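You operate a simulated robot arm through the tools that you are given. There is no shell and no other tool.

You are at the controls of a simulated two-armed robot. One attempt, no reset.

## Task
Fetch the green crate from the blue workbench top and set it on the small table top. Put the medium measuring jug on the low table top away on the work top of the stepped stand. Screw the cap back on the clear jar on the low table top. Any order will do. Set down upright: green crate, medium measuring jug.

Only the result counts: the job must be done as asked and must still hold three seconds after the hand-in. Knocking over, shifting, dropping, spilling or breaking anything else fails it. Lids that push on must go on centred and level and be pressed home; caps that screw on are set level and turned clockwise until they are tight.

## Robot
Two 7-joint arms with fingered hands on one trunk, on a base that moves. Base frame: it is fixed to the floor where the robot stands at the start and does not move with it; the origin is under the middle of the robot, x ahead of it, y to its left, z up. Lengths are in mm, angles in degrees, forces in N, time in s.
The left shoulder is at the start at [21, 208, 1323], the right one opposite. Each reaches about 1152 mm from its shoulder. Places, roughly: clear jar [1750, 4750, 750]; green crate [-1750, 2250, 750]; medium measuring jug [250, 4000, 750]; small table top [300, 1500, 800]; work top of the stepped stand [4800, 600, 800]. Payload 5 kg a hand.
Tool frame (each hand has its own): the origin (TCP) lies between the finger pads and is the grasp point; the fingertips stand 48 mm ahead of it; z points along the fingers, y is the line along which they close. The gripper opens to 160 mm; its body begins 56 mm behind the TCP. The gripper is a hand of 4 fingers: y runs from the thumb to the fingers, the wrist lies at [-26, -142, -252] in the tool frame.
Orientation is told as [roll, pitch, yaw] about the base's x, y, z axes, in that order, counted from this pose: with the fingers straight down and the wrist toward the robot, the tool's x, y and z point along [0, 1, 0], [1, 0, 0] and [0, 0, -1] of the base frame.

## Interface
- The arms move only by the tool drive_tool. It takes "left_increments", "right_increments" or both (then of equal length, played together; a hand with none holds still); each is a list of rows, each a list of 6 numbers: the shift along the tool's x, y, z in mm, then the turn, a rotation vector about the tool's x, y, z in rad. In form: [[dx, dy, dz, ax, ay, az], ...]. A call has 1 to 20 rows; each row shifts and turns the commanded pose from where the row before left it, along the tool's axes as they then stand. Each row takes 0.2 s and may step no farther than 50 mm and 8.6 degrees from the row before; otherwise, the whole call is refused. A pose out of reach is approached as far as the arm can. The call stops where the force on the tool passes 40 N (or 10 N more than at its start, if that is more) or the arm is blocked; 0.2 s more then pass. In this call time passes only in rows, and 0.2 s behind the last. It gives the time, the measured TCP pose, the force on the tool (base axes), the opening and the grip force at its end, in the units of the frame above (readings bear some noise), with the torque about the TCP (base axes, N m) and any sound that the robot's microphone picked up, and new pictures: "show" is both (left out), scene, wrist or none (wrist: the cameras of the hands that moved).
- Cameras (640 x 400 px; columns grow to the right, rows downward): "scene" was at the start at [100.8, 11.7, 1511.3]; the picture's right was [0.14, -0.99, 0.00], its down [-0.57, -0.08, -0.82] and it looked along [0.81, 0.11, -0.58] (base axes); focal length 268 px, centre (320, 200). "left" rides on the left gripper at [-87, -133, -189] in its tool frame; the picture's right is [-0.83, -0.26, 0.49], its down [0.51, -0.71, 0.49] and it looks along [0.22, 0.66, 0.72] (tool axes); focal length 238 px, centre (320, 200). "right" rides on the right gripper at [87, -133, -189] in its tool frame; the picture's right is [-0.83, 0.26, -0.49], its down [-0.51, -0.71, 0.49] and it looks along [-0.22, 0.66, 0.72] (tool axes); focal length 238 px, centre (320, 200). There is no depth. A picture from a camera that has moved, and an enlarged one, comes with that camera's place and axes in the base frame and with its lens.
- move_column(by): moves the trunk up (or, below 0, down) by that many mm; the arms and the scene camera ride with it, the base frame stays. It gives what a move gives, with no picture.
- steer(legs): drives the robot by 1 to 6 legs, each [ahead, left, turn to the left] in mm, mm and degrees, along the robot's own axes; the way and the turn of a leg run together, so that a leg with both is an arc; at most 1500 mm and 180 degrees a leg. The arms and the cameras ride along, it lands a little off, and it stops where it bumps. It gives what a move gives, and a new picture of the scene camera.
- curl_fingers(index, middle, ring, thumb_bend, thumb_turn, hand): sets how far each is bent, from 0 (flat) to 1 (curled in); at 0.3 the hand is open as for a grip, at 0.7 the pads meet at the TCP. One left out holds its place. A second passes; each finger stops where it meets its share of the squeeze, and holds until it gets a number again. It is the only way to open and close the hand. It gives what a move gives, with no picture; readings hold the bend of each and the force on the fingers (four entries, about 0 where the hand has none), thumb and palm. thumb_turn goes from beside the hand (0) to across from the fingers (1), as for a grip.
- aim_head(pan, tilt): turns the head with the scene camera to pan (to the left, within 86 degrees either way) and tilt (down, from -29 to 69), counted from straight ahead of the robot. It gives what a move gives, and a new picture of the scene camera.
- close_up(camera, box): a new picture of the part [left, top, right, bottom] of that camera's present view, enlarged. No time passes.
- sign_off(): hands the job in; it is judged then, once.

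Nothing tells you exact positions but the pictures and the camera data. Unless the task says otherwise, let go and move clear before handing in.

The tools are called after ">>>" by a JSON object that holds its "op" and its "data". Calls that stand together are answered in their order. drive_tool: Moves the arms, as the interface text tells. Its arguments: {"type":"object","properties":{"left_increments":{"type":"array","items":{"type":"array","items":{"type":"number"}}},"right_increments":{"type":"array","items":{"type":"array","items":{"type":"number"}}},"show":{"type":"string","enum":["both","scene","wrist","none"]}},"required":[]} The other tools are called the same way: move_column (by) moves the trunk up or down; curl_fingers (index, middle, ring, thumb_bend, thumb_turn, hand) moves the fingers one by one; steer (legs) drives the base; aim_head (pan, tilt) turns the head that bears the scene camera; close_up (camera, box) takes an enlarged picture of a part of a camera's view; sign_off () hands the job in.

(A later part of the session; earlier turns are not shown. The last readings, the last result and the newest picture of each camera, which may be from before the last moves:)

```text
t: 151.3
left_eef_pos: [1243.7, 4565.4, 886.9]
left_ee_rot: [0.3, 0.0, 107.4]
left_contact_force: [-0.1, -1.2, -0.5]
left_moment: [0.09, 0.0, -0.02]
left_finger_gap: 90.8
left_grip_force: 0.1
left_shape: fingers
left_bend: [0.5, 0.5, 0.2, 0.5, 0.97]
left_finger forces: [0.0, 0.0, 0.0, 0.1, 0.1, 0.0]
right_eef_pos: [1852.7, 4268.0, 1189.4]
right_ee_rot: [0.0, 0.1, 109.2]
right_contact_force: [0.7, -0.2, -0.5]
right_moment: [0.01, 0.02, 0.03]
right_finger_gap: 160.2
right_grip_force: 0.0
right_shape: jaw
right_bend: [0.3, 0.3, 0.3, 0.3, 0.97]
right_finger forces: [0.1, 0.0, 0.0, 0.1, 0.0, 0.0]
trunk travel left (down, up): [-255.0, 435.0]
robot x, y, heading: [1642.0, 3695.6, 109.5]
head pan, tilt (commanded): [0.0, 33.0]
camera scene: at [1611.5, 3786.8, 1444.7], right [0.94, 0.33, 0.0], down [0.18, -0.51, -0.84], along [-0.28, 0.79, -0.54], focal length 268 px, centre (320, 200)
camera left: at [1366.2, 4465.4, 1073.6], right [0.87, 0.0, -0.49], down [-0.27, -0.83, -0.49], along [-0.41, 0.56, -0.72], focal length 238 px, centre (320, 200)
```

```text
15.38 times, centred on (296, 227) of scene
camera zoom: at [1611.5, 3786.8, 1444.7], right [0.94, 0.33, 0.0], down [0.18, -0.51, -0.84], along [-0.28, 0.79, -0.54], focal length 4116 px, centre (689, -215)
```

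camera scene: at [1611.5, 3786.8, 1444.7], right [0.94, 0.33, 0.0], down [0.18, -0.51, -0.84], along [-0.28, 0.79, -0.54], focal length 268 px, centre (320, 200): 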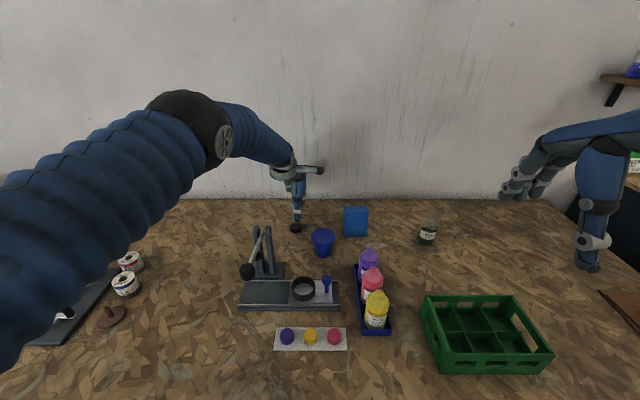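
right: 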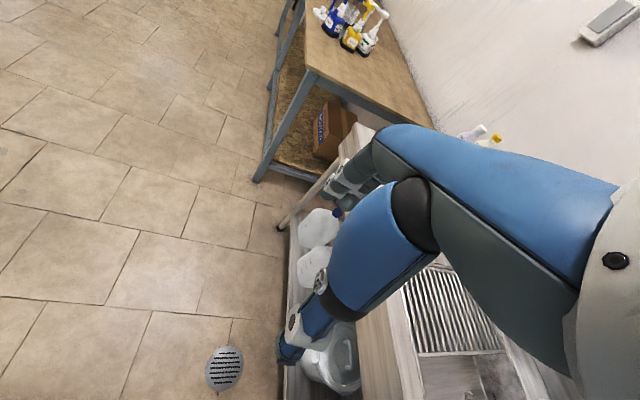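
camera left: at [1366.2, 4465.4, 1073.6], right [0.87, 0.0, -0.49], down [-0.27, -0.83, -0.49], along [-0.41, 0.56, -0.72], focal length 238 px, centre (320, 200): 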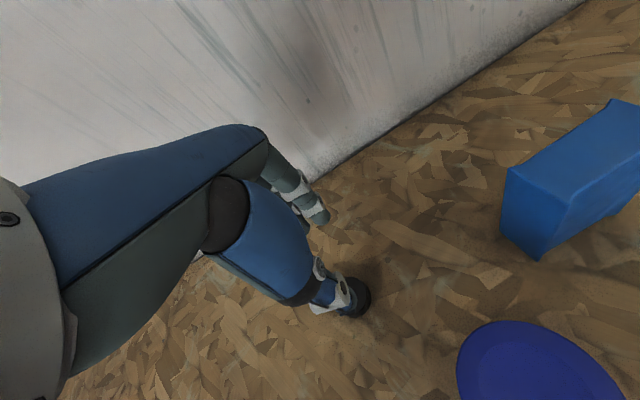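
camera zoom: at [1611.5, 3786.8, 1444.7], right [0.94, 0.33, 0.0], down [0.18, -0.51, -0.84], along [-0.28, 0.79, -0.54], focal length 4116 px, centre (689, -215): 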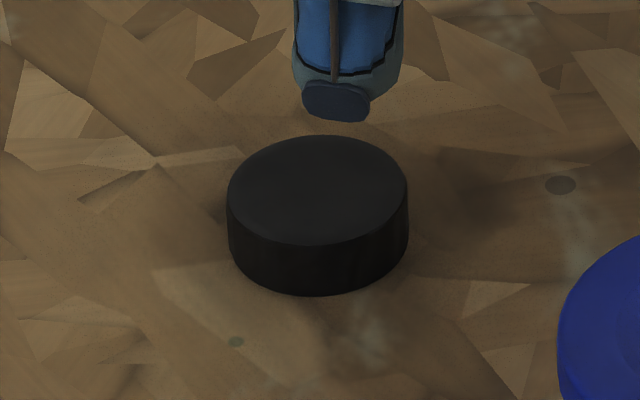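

The cap lies flat again at about (1247,4533). I'll re-centre the hand over it and grip gently this time.

>>> {"op": "drive_tool", "data": {"left_increments": [[6.6, -32.4, 0, 0, 0, 0], [0, 0, 25, 0, 0, 0], [0, 0, 20, 0, 0, 0], [0, 0, 10, 0, 0, 0]], "show": "none"}}

>>> {"op": "close_up", "data": {"camera": "scene", "box": [274, 200, 322, 240]}}

>>> {"op": "close_up", "data": {"camera": "left", "box": [260, 190, 420, 310]}}

```text
t: 152.3
left_eef_pos: [1245.4, 4533.1, 833.4]
left_ee_rot: [0.2, 0.0, 107.5]
left_contact_force: [0.3, 1.2, -1.0]
left_moment: [-0.01, 0.0, -0.02]
left_finger_gap: 90.7
left_grip_force: 0.0
left_shape: fingers
left_bend: [0.5, 0.5, 0.2, 0.5, 0.97]
left_finger forces: [0.0, 0.0, 0.0, 0.1, 0.0, 0.0]
right_eef_pos: [1852.1, 4268.4, 1189.0]
right_ee_rot: [0.0, 0.1, 109.3]
right_contact_force: [-0.4, 1.4, 0.3]
right_moment: [-0.04, 0.0, 0.01]
right_finger_gap: 159.8
right_grip_force: 0.1
right_shape: jaw
right_bend: [0.3, 0.3, 0.3, 0.3, 0.97]
right_finger forces: [0.1, 0.0, 0.0, 0.1, 0.1, 0.1]
trunk travel left (down, up): [-255.0, 435.0]
robot x, y, heading: [1641.3, 3690.6, 109.4]
head pan, tilt (commanded): [0.0, 33.0]
```

```text
10.00 times, centred on (298, 220) of scene
camera zoom: at [1611.2, 3787.7, 1444.5], right [0.94, 0.33, 0.0], down [0.18, -0.51, -0.84], along [-0.28, 0.79, -0.55], focal length 2676 px, centre (540, 0)
```

zoom: 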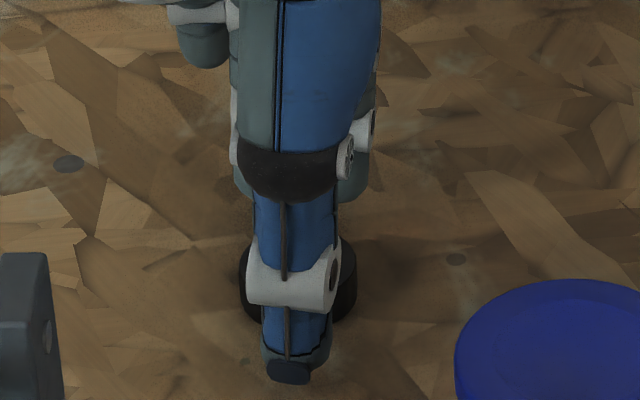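

```text
3.33 times, centred on (340, 250) of left
camera zoom: at [1368.8, 4433.1, 1019.8], right [0.87, 0.0, -0.49], down [-0.27, -0.83, -0.49], along [-0.41, 0.56, -0.72], focal length 794 px, centre (253, 33)
```

zoom: 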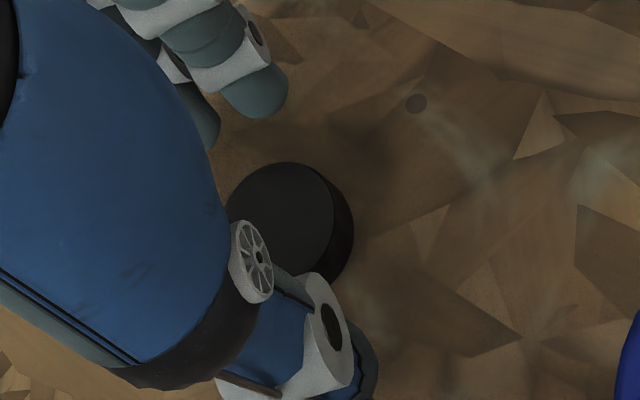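

>>> {"op": "drive_tool", "data": {"left_increments": [[-1, -1, 4, 0, 0, 0], [0, 0, 2, 0, 0, 0]], "show": "none"}}

>>> {"op": "curl_fingers", "data": {"hand": "left", "index": 0.61, "middle": 0.62, "thumb_bend": 0.6}}

>>> {"op": "curl_fingers", "data": {"hand": "left", "index": 0.65, "middle": 0.66, "thumb_bend": 0.64}}

>>> {"op": "close_up", "data": {"camera": "left", "box": [260, 190, 420, 310]}}

>>> {"op": "close_up", "data": {"camera": "scene", "box": [274, 200, 322, 240]}}

```text
t: 152.9
left_eef_pos: [1247.2, 4532.6, 827.2]
left_ee_rot: [0.1, -0.1, 107.5]
left_contact_force: [-0.1, -0.2, -0.3]
left_moment: [0.02, -0.01, 0.0]
left_finger_gap: 91.4
left_grip_force: 0.0
left_shape: fingers
left_bend: [0.5, 0.5, 0.2, 0.5, 0.97]
left_finger forces: [0.0, 0.0, 0.0, 0.1, 0.0, 0.0]
right_eef_pos: [1851.7, 4268.5, 1189.8]
right_ee_rot: [0.1, -0.1, 109.3]
right_contact_force: [0.3, -0.4, 0.3]
right_moment: [0.02, 0.0, -0.02]
right_finger_gap: 160.1
right_grip_force: 0.0
right_shape: jaw
right_bend: [0.3, 0.3, 0.3, 0.3, 0.97]
right_finger forces: [0.0, 0.0, 0.1, 0.1, 0.1, 0.0]
trunk travel left (down, up): [-255.0, 435.0]
robot x, y, heading: [1641.1, 3693.6, 109.2]
head pan, tilt (commanded): [0.0, 33.0]
```

```text
t: 153.9
left_eef_pos: [1247.6, 4532.4, 827.0]
left_ee_rot: [0.2, 0.0, 107.5]
left_contact_force: [-0.4, 0.2, 0.5]
left_moment: [0.0, -0.02, 0.02]
left_finger_gap: 50.5
left_grip_force: 0.8
left_shape: fingers
left_bend: [0.61, 0.62, 0.2, 0.6, 0.97]
left_finger forces: [0.3, 0.3, 0.1, 0.0, 0.8, 0.0]
right_eef_pos: [1852.3, 4267.8, 1189.5]
right_ee_rot: [-0.1, 0.1, 109.2]
right_contact_force: [0.0, 0.3, 0.2]
right_moment: [-0.02, 0.02, 0.01]
right_finger_gap: 160.0
right_grip_force: 0.1
right_shape: jaw
right_bend: [0.3, 0.3, 0.3, 0.3, 0.97]
right_finger forces: [0.1, 0.0, 0.1, 0.0, 0.1, 0.0]
trunk travel left (down, up): [-255.0, 435.0]
robot x, y, heading: [1639.6, 3692.4, 109.6]
head pan, tilt (commanded): [0.0, 33.0]
```

```text
t: 154.9
left_eef_pos: [1247.7, 4531.7, 826.8]
left_ee_rot: [0.2, -0.1, 107.5]
left_contact_force: [-0.3, 0.3, 0.5]
left_moment: [0.01, 0.01, -0.03]
left_finger_gap: 47.3
left_grip_force: 7.8
left_shape: fingers
left_bend: [0.62, 0.64, 0.2, 0.6, 0.97]
left_finger forces: [3.7, 3.7, 0.1, 0.1, 7.4, 0.0]
right_eef_pos: [1852.2, 4268.2, 1189.2]
right_ee_rot: [0.0, 0.0, 109.3]
right_contact_force: [0.7, 0.4, 0.6]
right_moment: [-0.01, 0.02, -0.01]
right_finger_gap: 160.1
right_grip_force: 0.0
right_shape: jaw
right_bend: [0.3, 0.3, 0.3, 0.3, 0.97]
right_finger forces: [0.0, 0.0, 0.0, 0.0, 0.0, 0.1]
trunk travel left (down, up): [-255.0, 435.0]
robot x, y, heading: [1641.4, 3692.9, 109.6]
head pan, tilt (commanded): [0.0, 33.0]
```

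```text
3.33 times, centred on (340, 250) of left
camera zoom: at [1370.7, 4432.0, 1014.1], right [0.87, 0.0, -0.49], down [-0.27, -0.83, -0.49], along [-0.41, 0.56, -0.72], focal length 794 px, centre (253, 33)
```

zoom: 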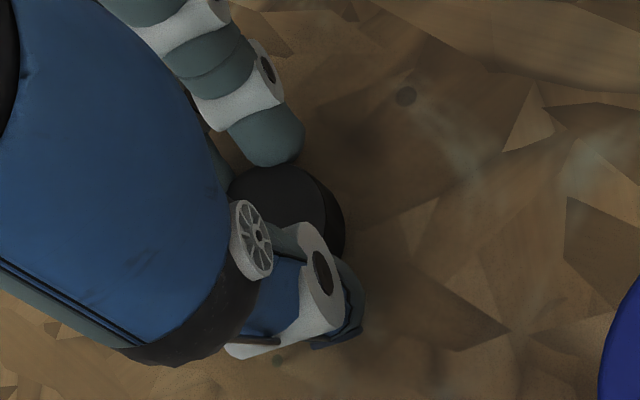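

```text
10.00 times, centred on (298, 220) of scene
camera zoom: at [1611.4, 3786.9, 1444.6], right [0.94, 0.33, 0.0], down [0.18, -0.51, -0.84], along [-0.28, 0.79, -0.55], focal length 2676 px, centre (540, 0)
```

zoom: 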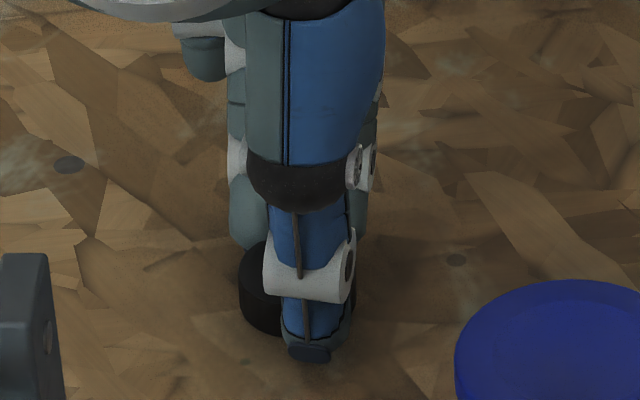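

Balanced gentle grip (about 8 N). Test lift.

>>> {"op": "drive_tool", "data": {"left_increments": [[0, 0, -6, 0, 0, 0], [0, 0, -12, 0, 0, 0], [0, 0, -20, 0, 0, 0]], "show": "none"}}

>>> {"op": "close_up", "data": {"camera": "scene", "box": [274, 195, 322, 235]}}

>>> {"op": "close_up", "data": {"camera": "left", "box": [260, 190, 420, 310]}}

```text
t: 155.8
left_eef_pos: [1247.9, 4531.2, 865.3]
left_ee_rot: [0.5, 0.0, 107.5]
left_contact_force: [0.7, -0.5, -0.3]
left_moment: [0.09, 0.01, 0.01]
left_finger_gap: 47.2
left_grip_force: 7.1
left_shape: fingers
left_bend: [0.62, 0.64, 0.2, 0.6, 0.97]
left_finger forces: [3.8, 3.4, 0.0, 0.0, 7.3, 0.0]
right_eef_pos: [1854.0, 4266.6, 1189.2]
right_ee_rot: [0.2, -0.1, 109.3]
right_contact_force: [1.4, -1.0, -0.5]
right_moment: [0.02, 0.02, 0.03]
right_finger_gap: 160.1
right_grip_force: 0.2
right_shape: jaw
right_bend: [0.3, 0.3, 0.3, 0.3, 0.97]
right_finger forces: [0.0, 0.0, 0.1, 0.0, 0.0, 0.0]
trunk travel left (down, up): [-255.0, 435.0]
robot x, y, heading: [1642.5, 3696.7, 109.7]
head pan, tilt (commanded): [0.0, 33.0]
```

```text
10.00 times, centred on (298, 215) of scene
camera zoom: at [1611.8, 3786.2, 1444.7], right [0.94, 0.33, 0.0], down [0.18, -0.51, -0.84], along [-0.28, 0.79, -0.54], focal length 2676 px, centre (540, 50)
```

zoom: 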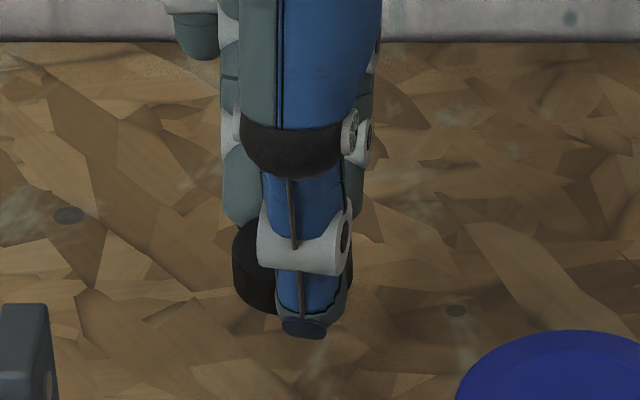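

```text
3.33 times, centred on (340, 250) of left
camera zoom: at [1371.4, 4430.6, 1052.2], right [0.87, 0.0, -0.49], down [-0.27, -0.83, -0.49], along [-0.41, 0.56, -0.72], focal length 794 px, centre (253, 33)
```

zoom: 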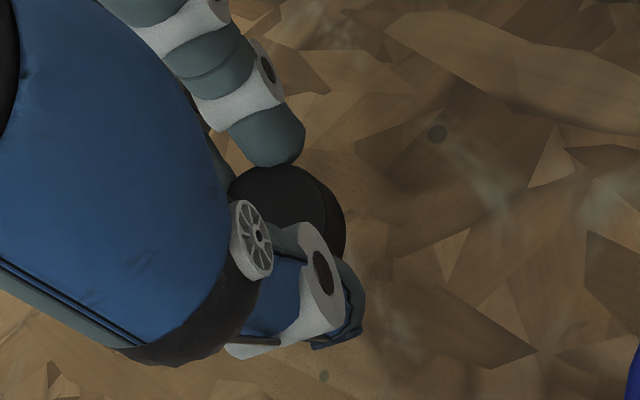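

The cap is lifted level. I'll raise it and shift the base right so that the jar is in front of me.

>>> {"op": "drive_tool", "data": {"left_increments": [[0, 0, -40, 0, 0, 0], [0, 0, -40, 0, 0, 0], [0, 0, -40, 0, 0, 0], [0, 0, -40, 0, 0, 0]], "show": "none"}}

>>> {"op": "steer", "data": {"legs": [[0, -350, 0]]}}

>>> {"op": "close_up", "data": {"camera": "left", "box": [240, 180, 640, 400]}}

```text
t: 156.8
left_eef_pos: [1247.2, 4528.2, 1024.5]
left_ee_rot: [0.3, 0.0, 107.5]
left_contact_force: [0.4, -1.4, -1.3]
left_moment: [0.18, 0.06, 0.0]
left_finger_gap: 47.2
left_grip_force: 7.0
left_shape: fingers
left_bend: [0.62, 0.64, 0.2, 0.6, 0.97]
left_finger forces: [3.6, 3.5, 0.1, 0.0, 7.1, 0.0]
right_eef_pos: [1853.4, 4265.7, 1189.7]
right_ee_rot: [0.0, 0.0, 109.2]
right_contact_force: [0.7, -0.9, 1.2]
right_moment: [0.1, 0.02, -0.02]
right_finger_gap: 160.1
right_grip_force: 0.1
right_shape: jaw
right_bend: [0.3, 0.3, 0.3, 0.3, 0.97]
right_finger forces: [0.1, 0.1, 0.1, 0.0, 0.1, 0.0]
trunk travel left (down, up): [-255.0, 435.0]
robot x, y, heading: [1640.2, 3696.0, 109.4]
head pan, tilt (commanded): [0.0, 33.0]
```

```text
t: 159.0
left_eef_pos: [1573.8, 4646.5, 1024.0]
left_ee_rot: [0.2, -0.1, 107.5]
left_contact_force: [0.8, 0.5, 0.8]
left_moment: [-0.02, 0.07, 0.03]
left_finger_gap: 47.3
left_grip_force: 7.5
left_shape: fingers
left_bend: [0.62, 0.64, 0.2, 0.6, 0.97]
left_finger forces: [3.6, 3.5, 0.1, 0.0, 7.2, 0.0]
right_eef_pos: [2180.3, 4384.6, 1189.4]
right_ee_rot: [0.2, 0.0, 109.4]
right_contact_force: [0.9, -0.2, 0.1]
right_moment: [0.01, 0.07, -0.01]
right_finger_gap: 160.2
right_grip_force: 0.0
right_shape: jaw
right_bend: [0.3, 0.3, 0.3, 0.3, 0.97]
right_finger forces: [0.0, 0.1, 0.0, 0.0, 0.0, 0.0]
trunk travel left (down, up): [-255.0, 435.0]
robot x, y, heading: [1971.1, 3808.2, 109.3]
head pan, tilt (commanded): [0.0, 33.0]
camera scene: at [1939.8, 3902.9, 1444.6], right [0.94, 0.33, 0.0], down [0.18, -0.51, -0.84], along [-0.28, 0.79, -0.55], focal length 268 px, centre (320, 200)
```

scene: 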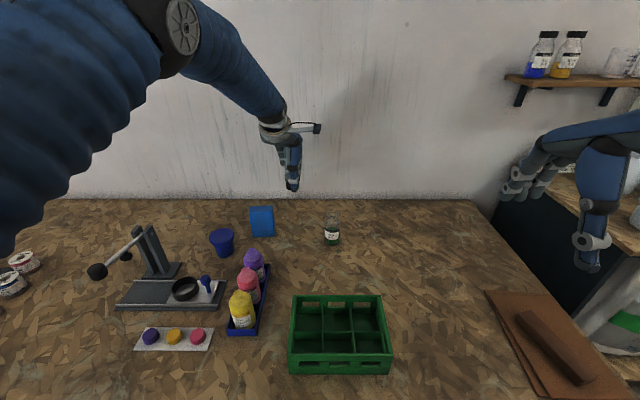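

```text
1.60 times, centred on (440, 290) of left
camera zoom: at [1697.4, 4545.3, 1211.3], right [0.87, 0.0, -0.49], down [-0.27, -0.83, -0.49], along [-0.41, 0.56, -0.72], focal length 381 px, centre (128, 56)
```

zoom: 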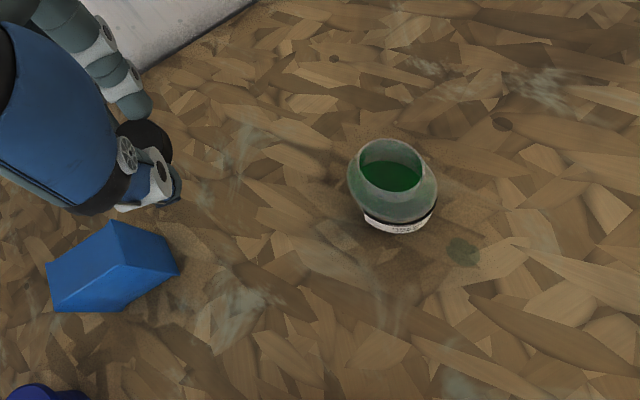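

The jar mouth is clearly visible at (1729,4632). Next I'll bring the right hand in from the right, fingers pointing left and tilted, to hold the jar steady. First I'll move it forward and rotate it in free space.

>>> {"op": "drive_tool", "data": {"right_increments": [[12, 40, 0, 0, 0, 0], [12, 40, 0, 0, 0, 0], [12, 40, 0, 0, 0, 0], [12, 40, 0, 0, 0, 0], [12, 40, 0, 0, 0, 0], [0, 0, 0, 0, 0.1418, 0], [0, 0, 0, 0, 0.1418, 0], [0, 0, 0, 0, 0.1418, 0], [0, 0, 0, 0, 0.1418, 0], [0, 0, 0, 0, 0.1418, 0], [0, 0, 0, 0, 0.1418, 0], [0, 0, 0, 0, 0.1418, 0], [0, 0, 0, 0, 0.1418, 0]]}}

>>> {"op": "curl_fingers", "data": {"hand": "right", "index": 0.35, "middle": 0.35, "ring": 1.0, "thumb_bend": 0.35}}

```text
t: 161.8
left_eef_pos: [1575.4, 4646.3, 1024.1]
left_ee_rot: [0.3, 0.0, 107.5]
left_contact_force: [0.3, 0.3, -1.4]
left_moment: [-0.05, 0.1, -0.01]
left_finger_gap: 47.1
left_grip_force: 6.7
left_shape: fingers
left_bend: [0.62, 0.64, 0.2, 0.6, 0.97]
left_finger forces: [3.5, 3.4, 0.0, 0.1, 7.1, 0.0]
right_eef_pos: [2058.6, 4552.1, 1187.7]
right_ee_rot: [65.3, -0.1, 109.4]
right_contact_force: [0.2, 0.6, 0.0]
right_moment: [-0.04, 0.02, 0.02]
right_finger_gap: 160.0
right_grip_force: 0.2
right_shape: jaw
right_bend: [0.3, 0.3, 0.3, 0.3, 0.97]
right_finger forces: [0.1, 0.0, 0.1, 0.1, 0.0, 0.1]
trunk travel left (down, up): [-255.0, 435.0]
robot x, y, heading: [1971.5, 3811.2, 109.5]
head pan, tilt (commanded): [0.0, 33.0]
camera scene: at [1940.0, 3903.7, 1444.5], right [0.94, 0.33, 0.0], down [0.18, -0.51, -0.84], along [-0.28, 0.79, -0.55], focal length 268 px, centre (320, 200)
camera right: at [2229.3, 4472.0, 1346.3], right [0.66, 0.51, -0.55], down [0.02, -0.75, -0.66], along [-0.75, 0.43, -0.5], focal length 238 px, centre (320, 200)
```

scene: 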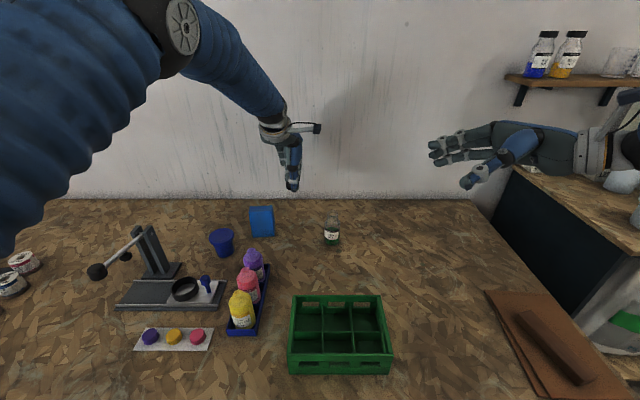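
right: 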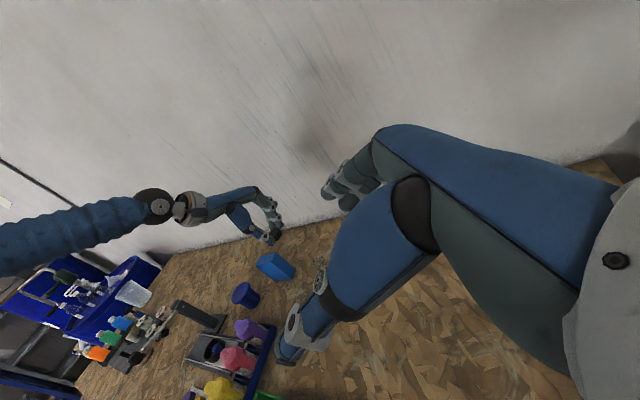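

```text
t: 162.8
left_eef_pos: [1572.8, 4645.9, 1024.2]
left_ee_rot: [0.3, -0.1, 107.5]
left_contact_force: [-0.3, -0.6, 0.2]
left_moment: [0.0, 0.01, -0.03]
left_finger_gap: 47.2
left_grip_force: 7.1
left_shape: fingers
left_bend: [0.62, 0.64, 0.2, 0.6, 0.97]
left_finger forces: [3.6, 3.5, 0.0, 0.1, 7.1, 0.0]
right_eef_pos: [2057.7, 4552.0, 1188.3]
right_ee_rot: [65.0, 0.0, 109.4]
right_contact_force: [-0.2, -0.1, -0.3]
right_moment: [0.02, -0.01, -0.03]
right_finger_gap: 151.7
right_grip_force: 0.1
right_shape: fingers
right_bend: [0.35, 0.35, 1.0, 0.35, 0.97]
right_finger forces: [0.0, 0.0, 0.1, 0.0, 0.0, 0.0]
trunk travel left (down, up): [-255.0, 435.0]
robot x, y, heading: [1966.1, 3813.4, 109.8]
head pan, tilt (commanded): [0.0, 33.0]
```

>>> {"op": "drive_tool", "data": {"right_increments": [[-23, 20.5, 27.7, 0, 0, 0], [-23, 20.5, 27.7, 0, 0, 0], [-23, 20.5, 27.7, 0, 0, 0], [-23, 20.5, 27.7, 0, 0, 0], [-23, 20.5, 27.7, 0, 0, 0], [-23, 20.5, 27.7, 0, 0, 0], [-23, 20.5, 27.7, 0, 0, 0], [-23, 20.5, 27.7, 0, 0, 0], [-23, 20.5, 27.7, 0, 0, 0]]}}

>>> {"op": "close_up", "data": {"camera": "right", "box": [160, 120, 480, 320]}}

>>> {"op": "close_up", "data": {"camera": "scene", "box": [280, 150, 472, 270]}}

```text
t: 164.8
left_eef_pos: [1573.1, 4645.7, 1022.4]
left_ee_rot: [0.2, 0.0, 107.6]
left_contact_force: [-0.1, 1.5, -0.6]
left_moment: [-0.03, -0.03, 0.02]
left_finger_gap: 47.1
left_grip_force: 6.5
left_shape: fingers
left_bend: [0.62, 0.64, 0.2, 0.6, 0.97]
left_finger forces: [3.8, 3.5, 0.1, 0.1, 7.2, 0.0]
right_eef_pos: [1865.9, 4682.7, 894.4]
right_ee_rot: [64.9, 0.1, 109.2]
right_contact_force: [0.4, 0.7, 0.8]
right_moment: [-0.01, -0.07, 0.16]
right_finger_gap: 151.2
right_grip_force: 0.1
right_shape: fingers
right_bend: [0.35, 0.35, 1.0, 0.35, 0.97]
right_finger forces: [0.0, 0.0, 0.1, 0.1, 0.0, 0.1]
trunk travel left (down, up): [-255.0, 435.0]
robot x, y, heading: [1968.5, 3813.0, 109.6]
head pan, tilt (commanded): [0.0, 33.0]
camera scene: at [1938.5, 3904.1, 1444.4], right [0.94, 0.33, 0.0], down [0.18, -0.51, -0.84], along [-0.28, 0.79, -0.55], focal length 268 px, centre (320, 200)
camera right: at [2036.8, 4601.8, 1051.7], right [0.66, 0.51, -0.55], down [0.02, -0.75, -0.67], along [-0.75, 0.43, -0.5], focal length 238 px, centre (320, 200)
```

scene: 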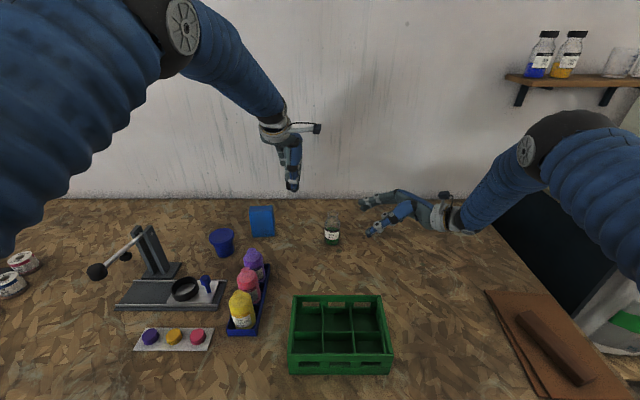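
right: 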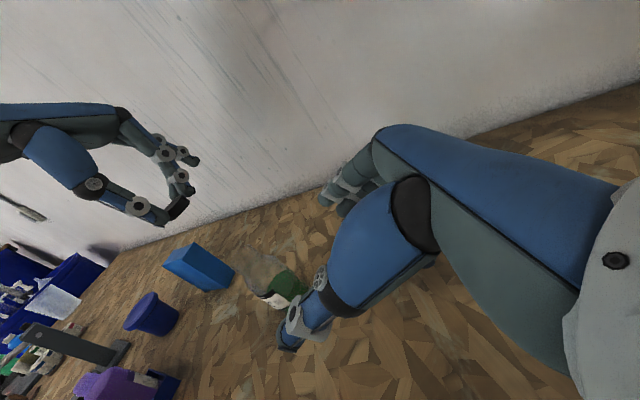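

```text
2.00 times, centred on (320, 220) of right
camera zoom: at [2036.8, 4601.8, 1051.7], right [0.66, 0.51, -0.55], down [0.02, -0.75, -0.67], along [-0.75, 0.43, -0.5], focal length 477 px, centre (320, 160)
```

zoom: 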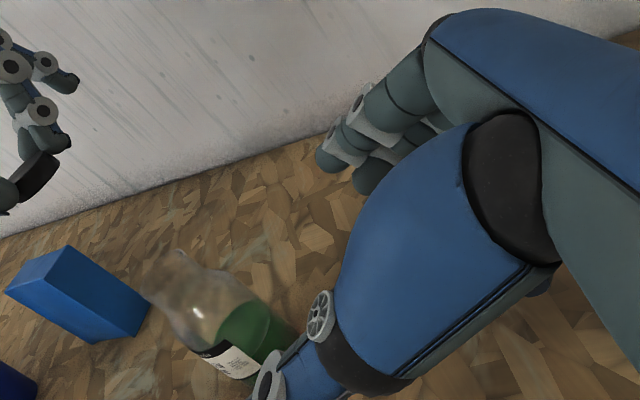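

```text
3.33 times, centred on (376, 210) of scene
camera zoom: at [1938.5, 3904.1, 1444.4], right [0.94, 0.33, 0.0], down [0.18, -0.51, -0.84], along [-0.28, 0.79, -0.55], focal length 892 px, centre (133, 167)
```

zoom: 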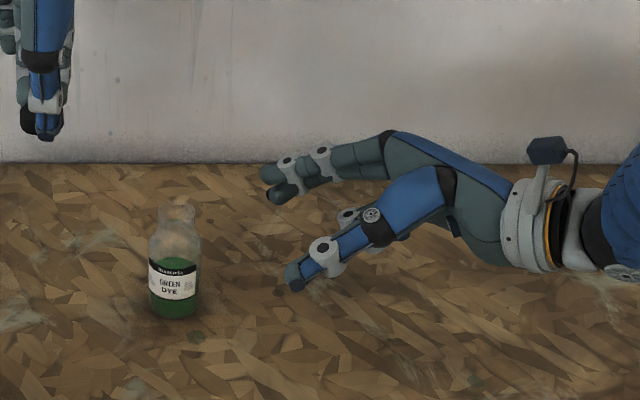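

>>> {"op": "drive_tool", "data": {"right_increments": [[0, 0, 25, 0, 0, 0], [0, 0, 25, 0, 0, 0], [0, 0, 25, 0, 0, 0], [0, 0, 25, 0, 0, 0]]}}

>>> {"op": "close_up", "data": {"camera": "right", "box": [160, 120, 480, 320]}}

>>> {"op": "close_up", "data": {"camera": "scene", "box": [280, 190, 408, 270]}}

```text
t: 165.8
left_eef_pos: [1573.3, 4645.3, 1024.0]
left_ee_rot: [0.2, -0.1, 107.5]
left_contact_force: [-0.3, 0.0, -0.4]
left_moment: [0.01, -0.02, 0.01]
left_finger_gap: 47.3
left_grip_force: 7.2
left_shape: fingers
left_bend: [0.62, 0.64, 0.2, 0.6, 0.97]
left_finger forces: [3.8, 3.4, 0.0, 0.0, 7.1, 0.0]
right_eef_pos: [1780.7, 4649.4, 851.8]
right_ee_rot: [65.0, 0.0, 109.3]
right_contact_force: [0.1, 0.0, 0.1]
right_moment: [0.03, -0.07, 0.05]
right_finger_gap: 151.4
right_grip_force: 0.1
right_shape: fingers
right_bend: [0.35, 0.35, 1.0, 0.35, 0.97]
right_finger forces: [0.1, 0.1, 0.0, 0.0, 0.0, 0.0]
trunk travel left (down, up): [-255.0, 435.0]
robot x, y, heading: [1969.0, 3809.7, 109.6]
head pan, tilt (commanded): [0.0, 33.0]
camera scene: at [1938.3, 3902.9, 1444.6], right [0.94, 0.33, 0.0], down [0.18, -0.51, -0.84], along [-0.28, 0.79, -0.55], focal length 268 px, centre (320, 200)
camera right: at [1950.2, 4567.9, 1010.7], right [0.66, 0.51, -0.55], down [0.02, -0.75, -0.67], along [-0.75, 0.43, -0.5], focal length 238 px, centre (320, 200)
```

scene: 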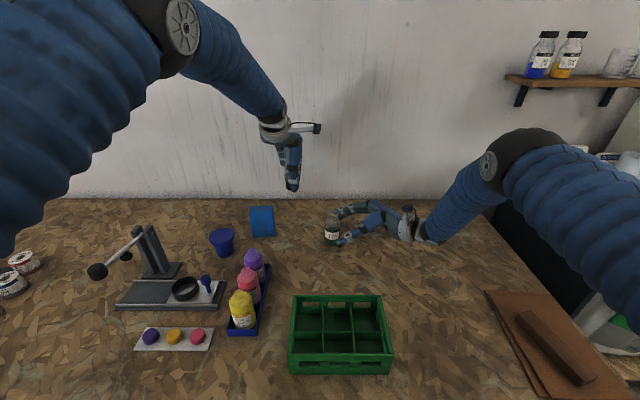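
right: 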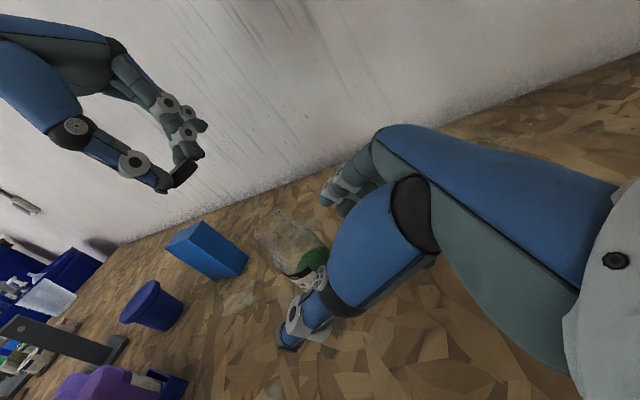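

```text
2.00 times, centred on (320, 220) of right
camera zoom: at [1950.2, 4567.9, 1010.7], right [0.66, 0.51, -0.55], down [0.02, -0.75, -0.67], along [-0.75, 0.43, -0.5], focal length 477 px, centre (320, 160)
```

zoom: 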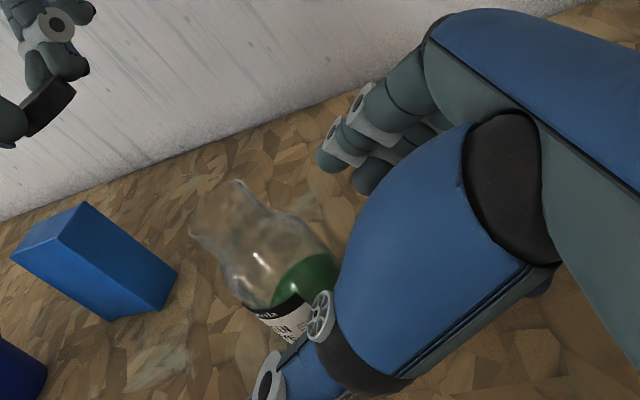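

```text
5.00 times, centred on (344, 230) of scene
camera zoom: at [1938.3, 3902.9, 1444.6], right [0.94, 0.33, 0.0], down [0.18, -0.51, -0.84], along [-0.28, 0.79, -0.55], focal length 1338 px, centre (200, 50)
```

zoom: 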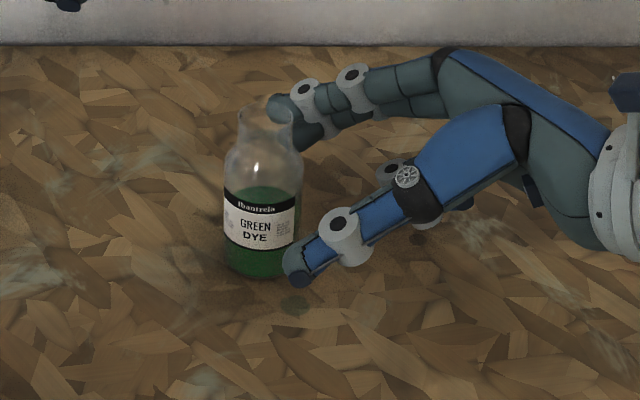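

>>> {"op": "drive_tool", "data": {"right_increments": [[0, 0, 20, 0, 0, 0], [0, 0, 20, 0, 0, 0], [0, 0, 16, 0, 0, 0]]}}

>>> {"op": "close_up", "data": {"camera": "right", "box": [200, 120, 440, 270]}}

>>> {"op": "close_up", "data": {"camera": "scene", "box": [280, 190, 408, 270]}}

```text
t: 166.6
left_eef_pos: [1572.9, 4645.6, 1024.9]
left_ee_rot: [0.1, 0.0, 107.4]
left_contact_force: [-1.4, 0.0, 0.7]
left_moment: [0.0, -0.06, 0.0]
left_finger_gap: 47.2
left_grip_force: 6.9
left_shape: fingers
left_bend: [0.62, 0.64, 0.2, 0.6, 0.97]
left_finger forces: [3.6, 3.5, 0.0, 0.0, 7.2, 0.0]
right_eef_pos: [1730.7, 4633.3, 829.7]
right_ee_rot: [65.0, 0.1, 109.2]
right_contact_force: [0.1, 0.9, 0.1]
right_moment: [-0.01, -0.05, 0.04]
right_finger_gap: 151.2
right_grip_force: 0.1
right_shape: fingers
right_bend: [0.35, 0.35, 1.0, 0.35, 0.97]
right_finger forces: [0.0, 0.0, 0.0, 0.0, 0.1, 0.0]
trunk travel left (down, up): [-255.0, 435.0]
robot x, y, heading: [1968.7, 3809.7, 109.4]
head pan, tilt (commanded): [0.0, 33.0]
camera scene: at [1938.3, 3902.8, 1444.6], right [0.94, 0.33, 0.0], down [0.18, -0.51, -0.84], along [-0.28, 0.79, -0.55], focal length 268 px, centre (320, 200)
camera right: at [1902.0, 4552.7, 988.3], right [0.66, 0.51, -0.55], down [0.02, -0.75, -0.67], along [-0.75, 0.43, -0.5], focal length 238 px, centre (320, 200)
```

scene: 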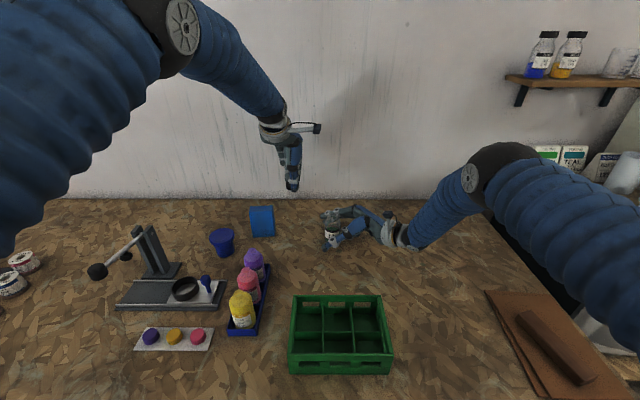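
right: 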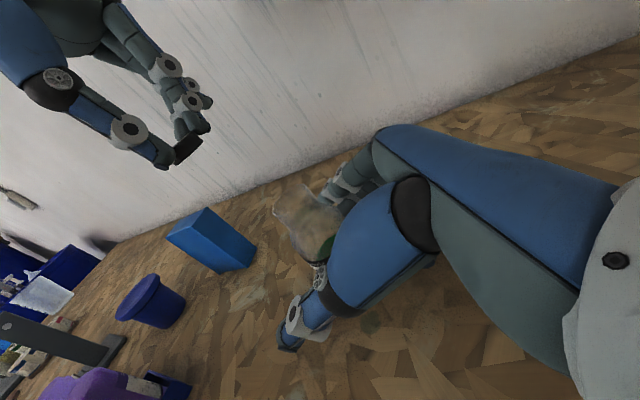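

```text
2.67 times, centred on (320, 195) of right
camera zoom: at [1902.0, 4552.7, 988.3], right [0.66, 0.51, -0.55], down [0.02, -0.75, -0.67], along [-0.75, 0.43, -0.5], focal length 636 px, centre (320, 213)
```

zoom: 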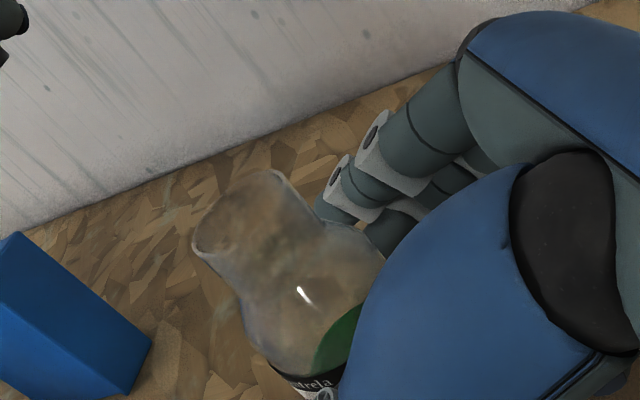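

```text
5.00 times, centred on (344, 230) of scene
camera zoom: at [1938.3, 3902.8, 1444.6], right [0.94, 0.33, 0.0], down [0.18, -0.51, -0.84], along [-0.28, 0.79, -0.55], focal length 1338 px, centre (200, 50)
```

zoom: 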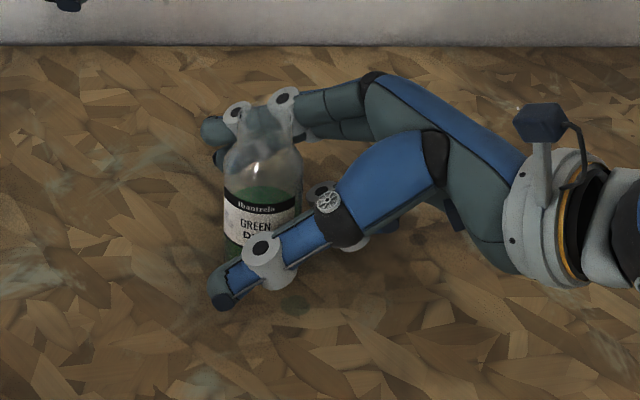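

The right hand is around the jar. I'll close it gently in steps.

>>> {"op": "curl_fingers", "data": {"hand": "right", "index": 0.53, "middle": 0.53, "thumb_bend": 0.53}}

>>> {"op": "curl_fingers", "data": {"hand": "right", "index": 0.58, "middle": 0.58, "thumb_bend": 0.57}}

>>> {"op": "close_up", "data": {"camera": "scene", "box": [300, 195, 380, 255]}}

>>> {"op": "close_up", "data": {"camera": "right", "box": [200, 120, 440, 270]}}

```text
t: 167.6
left_eef_pos: [1573.0, 4646.4, 1023.2]
left_ee_rot: [0.3, -0.2, 107.5]
left_contact_force: [0.0, 0.4, -1.2]
left_moment: [-0.02, 0.02, 0.0]
left_finger_gap: 47.3
left_grip_force: 7.6
left_shape: fingers
left_bend: [0.62, 0.64, 0.2, 0.6, 0.97]
left_finger forces: [3.6, 3.5, 0.0, 0.1, 7.1, 0.1]
right_eef_pos: [1731.9, 4634.1, 830.0]
right_ee_rot: [64.9, -0.1, 109.4]
right_contact_force: [-0.1, 0.0, -0.2]
right_moment: [0.02, -0.01, -0.01]
right_finger_gap: 80.1
right_grip_force: 0.1
right_shape: fingers
right_bend: [0.53, 0.53, 1.0, 0.53, 0.97]
right_finger forces: [0.0, 0.0, 0.1, 0.1, 0.0, 0.1]
trunk travel left (down, up): [-255.0, 435.0]
robot x, y, heading: [1969.5, 3813.4, 109.6]
head pan, tilt (commanded): [0.0, 33.0]
```

```text
t: 168.6
left_eef_pos: [1574.1, 4645.3, 1023.1]
left_ee_rot: [0.3, -0.1, 107.5]
left_contact_force: [-0.7, -0.9, 0.1]
left_moment: [0.02, -0.01, 0.0]
left_finger_gap: 47.4
left_grip_force: 7.2
left_shape: fingers
left_bend: [0.62, 0.64, 0.2, 0.6, 0.97]
left_finger forces: [3.8, 3.5, 0.0, 0.0, 7.0, 0.0]
right_eef_pos: [1731.4, 4634.5, 829.5]
right_ee_rot: [65.1, -0.1, 109.3]
right_contact_force: [-0.2, -0.8, -0.4]
right_moment: [0.03, -0.05, 0.0]
right_finger_gap: 65.9
right_grip_force: 0.1
right_shape: fingers
right_bend: [0.57, 0.57, 1.0, 0.56, 0.97]
right_finger forces: [0.0, 0.1, 0.1, 0.0, 0.1, 0.0]
trunk travel left (down, up): [-255.0, 435.0]
robot x, y, heading: [1970.8, 3807.1, 109.4]
head pan, tilt (commanded): [0.0, 33.0]
```

```text
6.67 times, centred on (340, 225) of scene
camera zoom: at [1938.8, 3902.8, 1444.6], right [0.94, 0.33, 0.0], down [0.18, -0.51, -0.84], along [-0.28, 0.79, -0.55], focal length 1784 px, centre (187, 33)
```

zoom: 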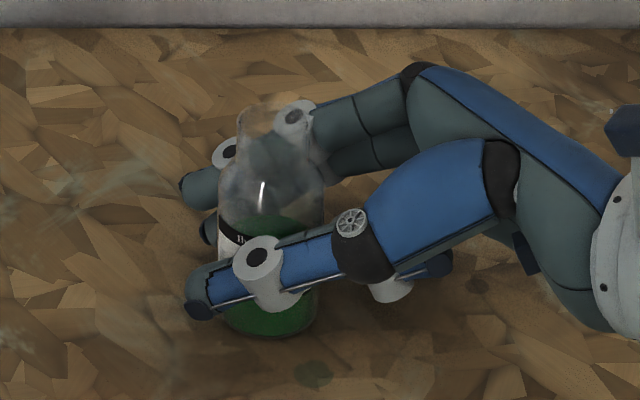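

```text
2.67 times, centred on (320, 195) of right
camera zoom: at [1902.5, 4552.7, 988.4], right [0.66, 0.51, -0.55], down [0.02, -0.75, -0.67], along [-0.75, 0.43, -0.5], focal length 636 px, centre (320, 213)
```

zoom: 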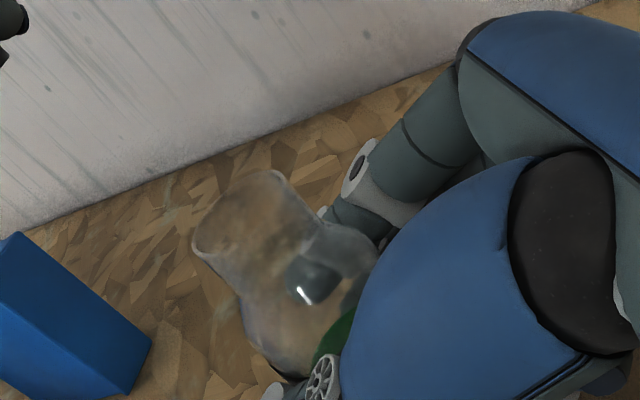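

>>> {"op": "curl_fingers", "data": {"hand": "right", "index": 0.62, "middle": 0.62, "thumb_bend": 0.6}}

>>> {"op": "close_up", "data": {"camera": "scene", "box": [300, 195, 380, 255]}}

```text
t: 169.6
left_eef_pos: [1573.3, 4645.4, 1024.1]
left_ee_rot: [0.2, 0.0, 107.4]
left_contact_force: [0.2, 0.2, -0.3]
left_moment: [0.01, 0.0, 0.02]
left_finger_gap: 47.2
left_grip_force: 7.2
left_shape: fingers
left_bend: [0.62, 0.64, 0.2, 0.6, 0.97]
left_finger forces: [3.7, 3.6, 0.0, 0.0, 7.1, 0.0]
right_eef_pos: [1731.2, 4633.3, 830.0]
right_ee_rot: [65.0, 0.0, 109.5]
right_contact_force: [-0.3, -0.7, -0.5]
right_moment: [0.04, 0.03, 0.0]
right_finger_gap: 50.4
right_grip_force: 2.4
right_shape: fingers
right_bend: [0.61, 0.61, 1.0, 0.59, 0.97]
right_finger forces: [1.7, 1.1, 0.1, 0.0, 2.4, 0.0]
trunk travel left (down, up): [-255.0, 435.0]
robot x, y, heading: [1969.3, 3809.2, 109.2]
head pan, tilt (commanded): [0.0, 33.0]
```

```text
6.67 times, centred on (340, 225) of scene
camera zoom: at [1938.8, 3902.8, 1444.6], right [0.94, 0.33, 0.0], down [0.18, -0.51, -0.84], along [-0.28, 0.79, -0.55], focal length 1784 px, centre (187, 33)
```

zoom: 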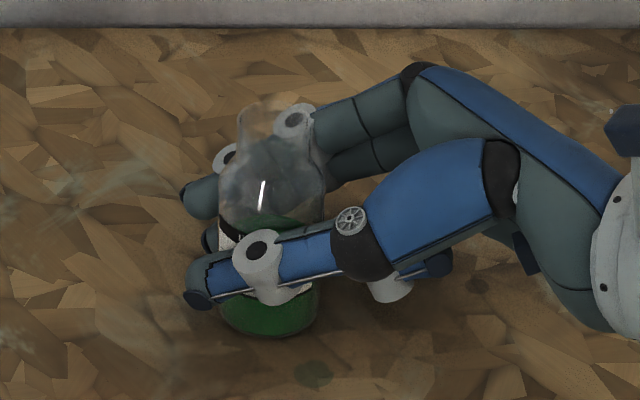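

>>> {"op": "curl_fingers", "data": {"hand": "right", "index": 0.68, "middle": 0.68, "thumb_bend": 0.66}}

>>> {"op": "close_up", "data": {"camera": "scene", "box": [300, 195, 380, 255]}}

>>> {"op": "close_up", "data": {"camera": "left", "box": [240, 180, 640, 400]}}

```text
t: 170.6
left_eef_pos: [1573.4, 4645.2, 1024.7]
left_ee_rot: [0.2, -0.1, 107.5]
left_contact_force: [0.1, 0.6, -0.2]
left_moment: [-0.01, -0.01, 0.01]
left_finger_gap: 47.2
left_grip_force: 7.4
left_shape: fingers
left_bend: [0.62, 0.64, 0.2, 0.6, 0.97]
left_finger forces: [3.6, 3.5, 0.0, 0.0, 7.1, 0.0]
right_eef_pos: [1730.9, 4632.9, 830.1]
right_ee_rot: [65.1, 0.0, 109.4]
right_contact_force: [0.1, 0.9, -0.1]
right_moment: [0.03, 0.04, 0.05]
right_finger_gap: 44.7
right_grip_force: 16.1
right_shape: fingers
right_bend: [0.63, 0.64, 1.0, 0.62, 0.97]
right_finger forces: [10.3, 6.7, 0.0, 0.0, 15.7, 0.0]
trunk travel left (down, up): [-255.0, 435.0]
robot x, y, heading: [1967.8, 3809.4, 109.3]
head pan, tilt (commanded): [0.0, 33.0]
```

```text
6.67 times, centred on (340, 225) of scene
camera zoom: at [1938.8, 3902.8, 1444.6], right [0.94, 0.33, 0.0], down [0.18, -0.51, -0.84], along [-0.28, 0.79, -0.55], focal length 1784 px, centre (187, 33)
```

zoom: 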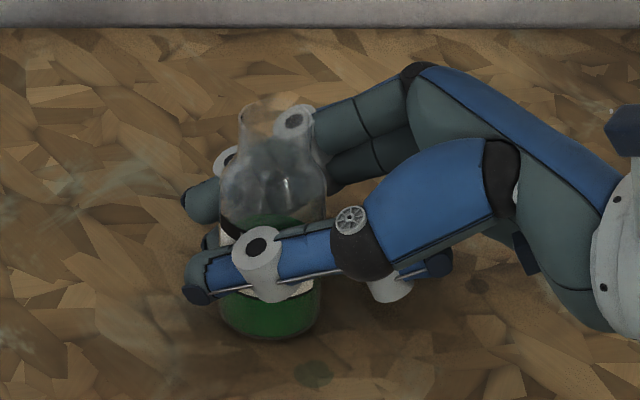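

```text
1.60 times, centred on (440, 290) of left
camera zoom: at [1696.6, 4545.2, 1211.2], right [0.87, 0.0, -0.49], down [-0.27, -0.83, -0.49], along [-0.41, 0.56, -0.72], focal length 381 px, centre (128, 56)
```

zoom: 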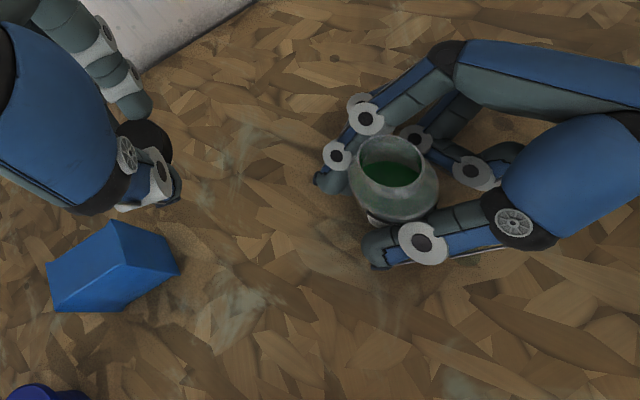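

The jar is held firmly at 16 N and stands upright. Now I pre-rotate the left hand counter-clockwise, so I have room to screw clockwise, then bring the cap over the jar.

>>> {"op": "drive_tool", "data": {"left_increments": [[0, 0, 0, 0, 0, -0.1396], [0, 0, 0, 0, 0, -0.1396], [0, 0, 0, 0, 0, -0.1396], [0, 0, 0, 0, 0, -0.1396], [0, 0, 0, 0, 0, -0.1396]]}}

>>> {"op": "close_up", "data": {"camera": "left", "box": [240, 180, 640, 400]}}

```text
t: 171.8
left_eef_pos: [1572.7, 4645.0, 1025.6]
left_ee_rot: [0.1, -0.3, 147.5]
left_contact_force: [1.0, 0.5, 0.2]
left_moment: [-0.03, 0.02, 0.01]
left_finger_gap: 47.1
left_grip_force: 7.3
left_shape: fingers
left_bend: [0.62, 0.64, 0.2, 0.6, 0.97]
left_finger forces: [3.6, 3.4, 0.0, 0.0, 7.0, 0.1]
right_eef_pos: [1731.5, 4633.9, 829.9]
right_ee_rot: [65.0, -0.1, 109.4]
right_contact_force: [-0.9, 0.9, 0.1]
right_moment: [0.02, 0.01, -0.01]
right_finger_gap: 44.7
right_grip_force: 16.2
right_shape: fingers
right_bend: [0.63, 0.64, 1.0, 0.62, 0.97]
right_finger forces: [10.2, 6.6, 0.1, 0.0, 15.8, 0.0]
trunk travel left (down, up): [-255.0, 435.0]
robot x, y, heading: [1968.4, 3806.2, 109.9]
head pan, tilt (commanded): [0.0, 33.0]
camera scene: at [1939.0, 3903.1, 1444.6], right [0.94, 0.33, 0.0], down [0.18, -0.51, -0.84], along [-0.28, 0.79, -0.55], focal length 268 px, centre (320, 200)
camera left: at [1732.4, 4648.3, 1211.2], right [0.66, 0.57, -0.49], down [0.33, -0.81, -0.49], along [-0.67, 0.17, -0.72], focal length 238 px, centre (320, 200)
```

scene: 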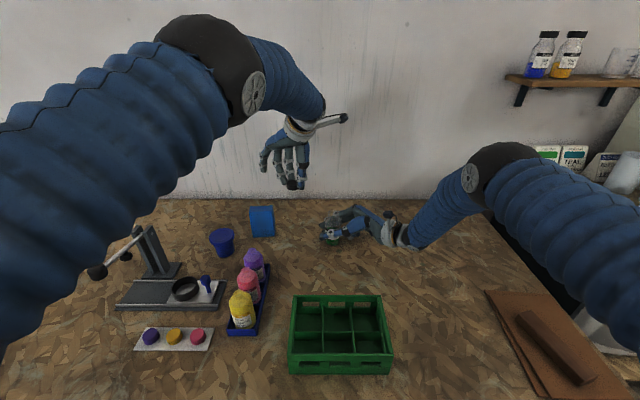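
left: 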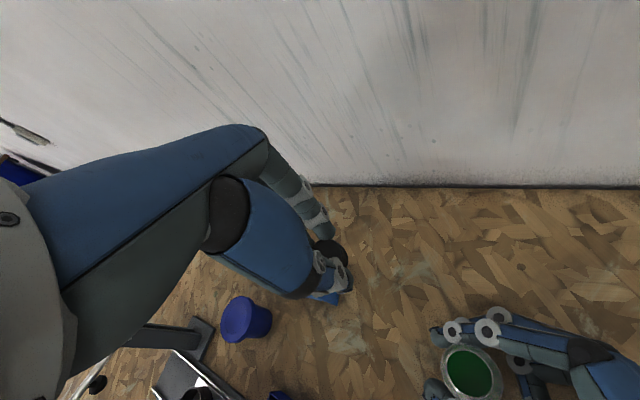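

```text
1.60 times, centred on (440, 290) of left
camera zoom: at [1732.4, 4648.3, 1211.2], right [0.66, 0.57, -0.49], down [0.33, -0.81, -0.49], along [-0.67, 0.17, -0.72], focal length 381 px, centre (128, 56)
```

zoom: 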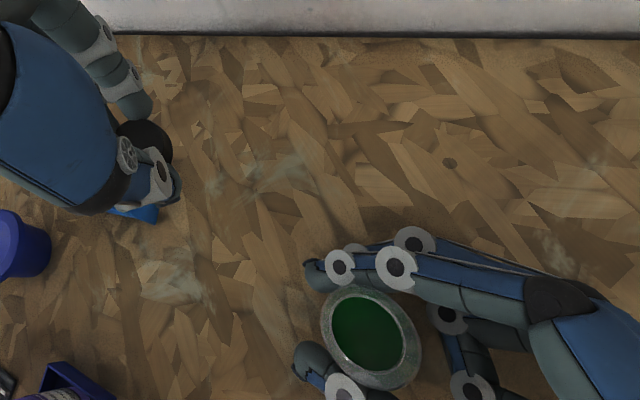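

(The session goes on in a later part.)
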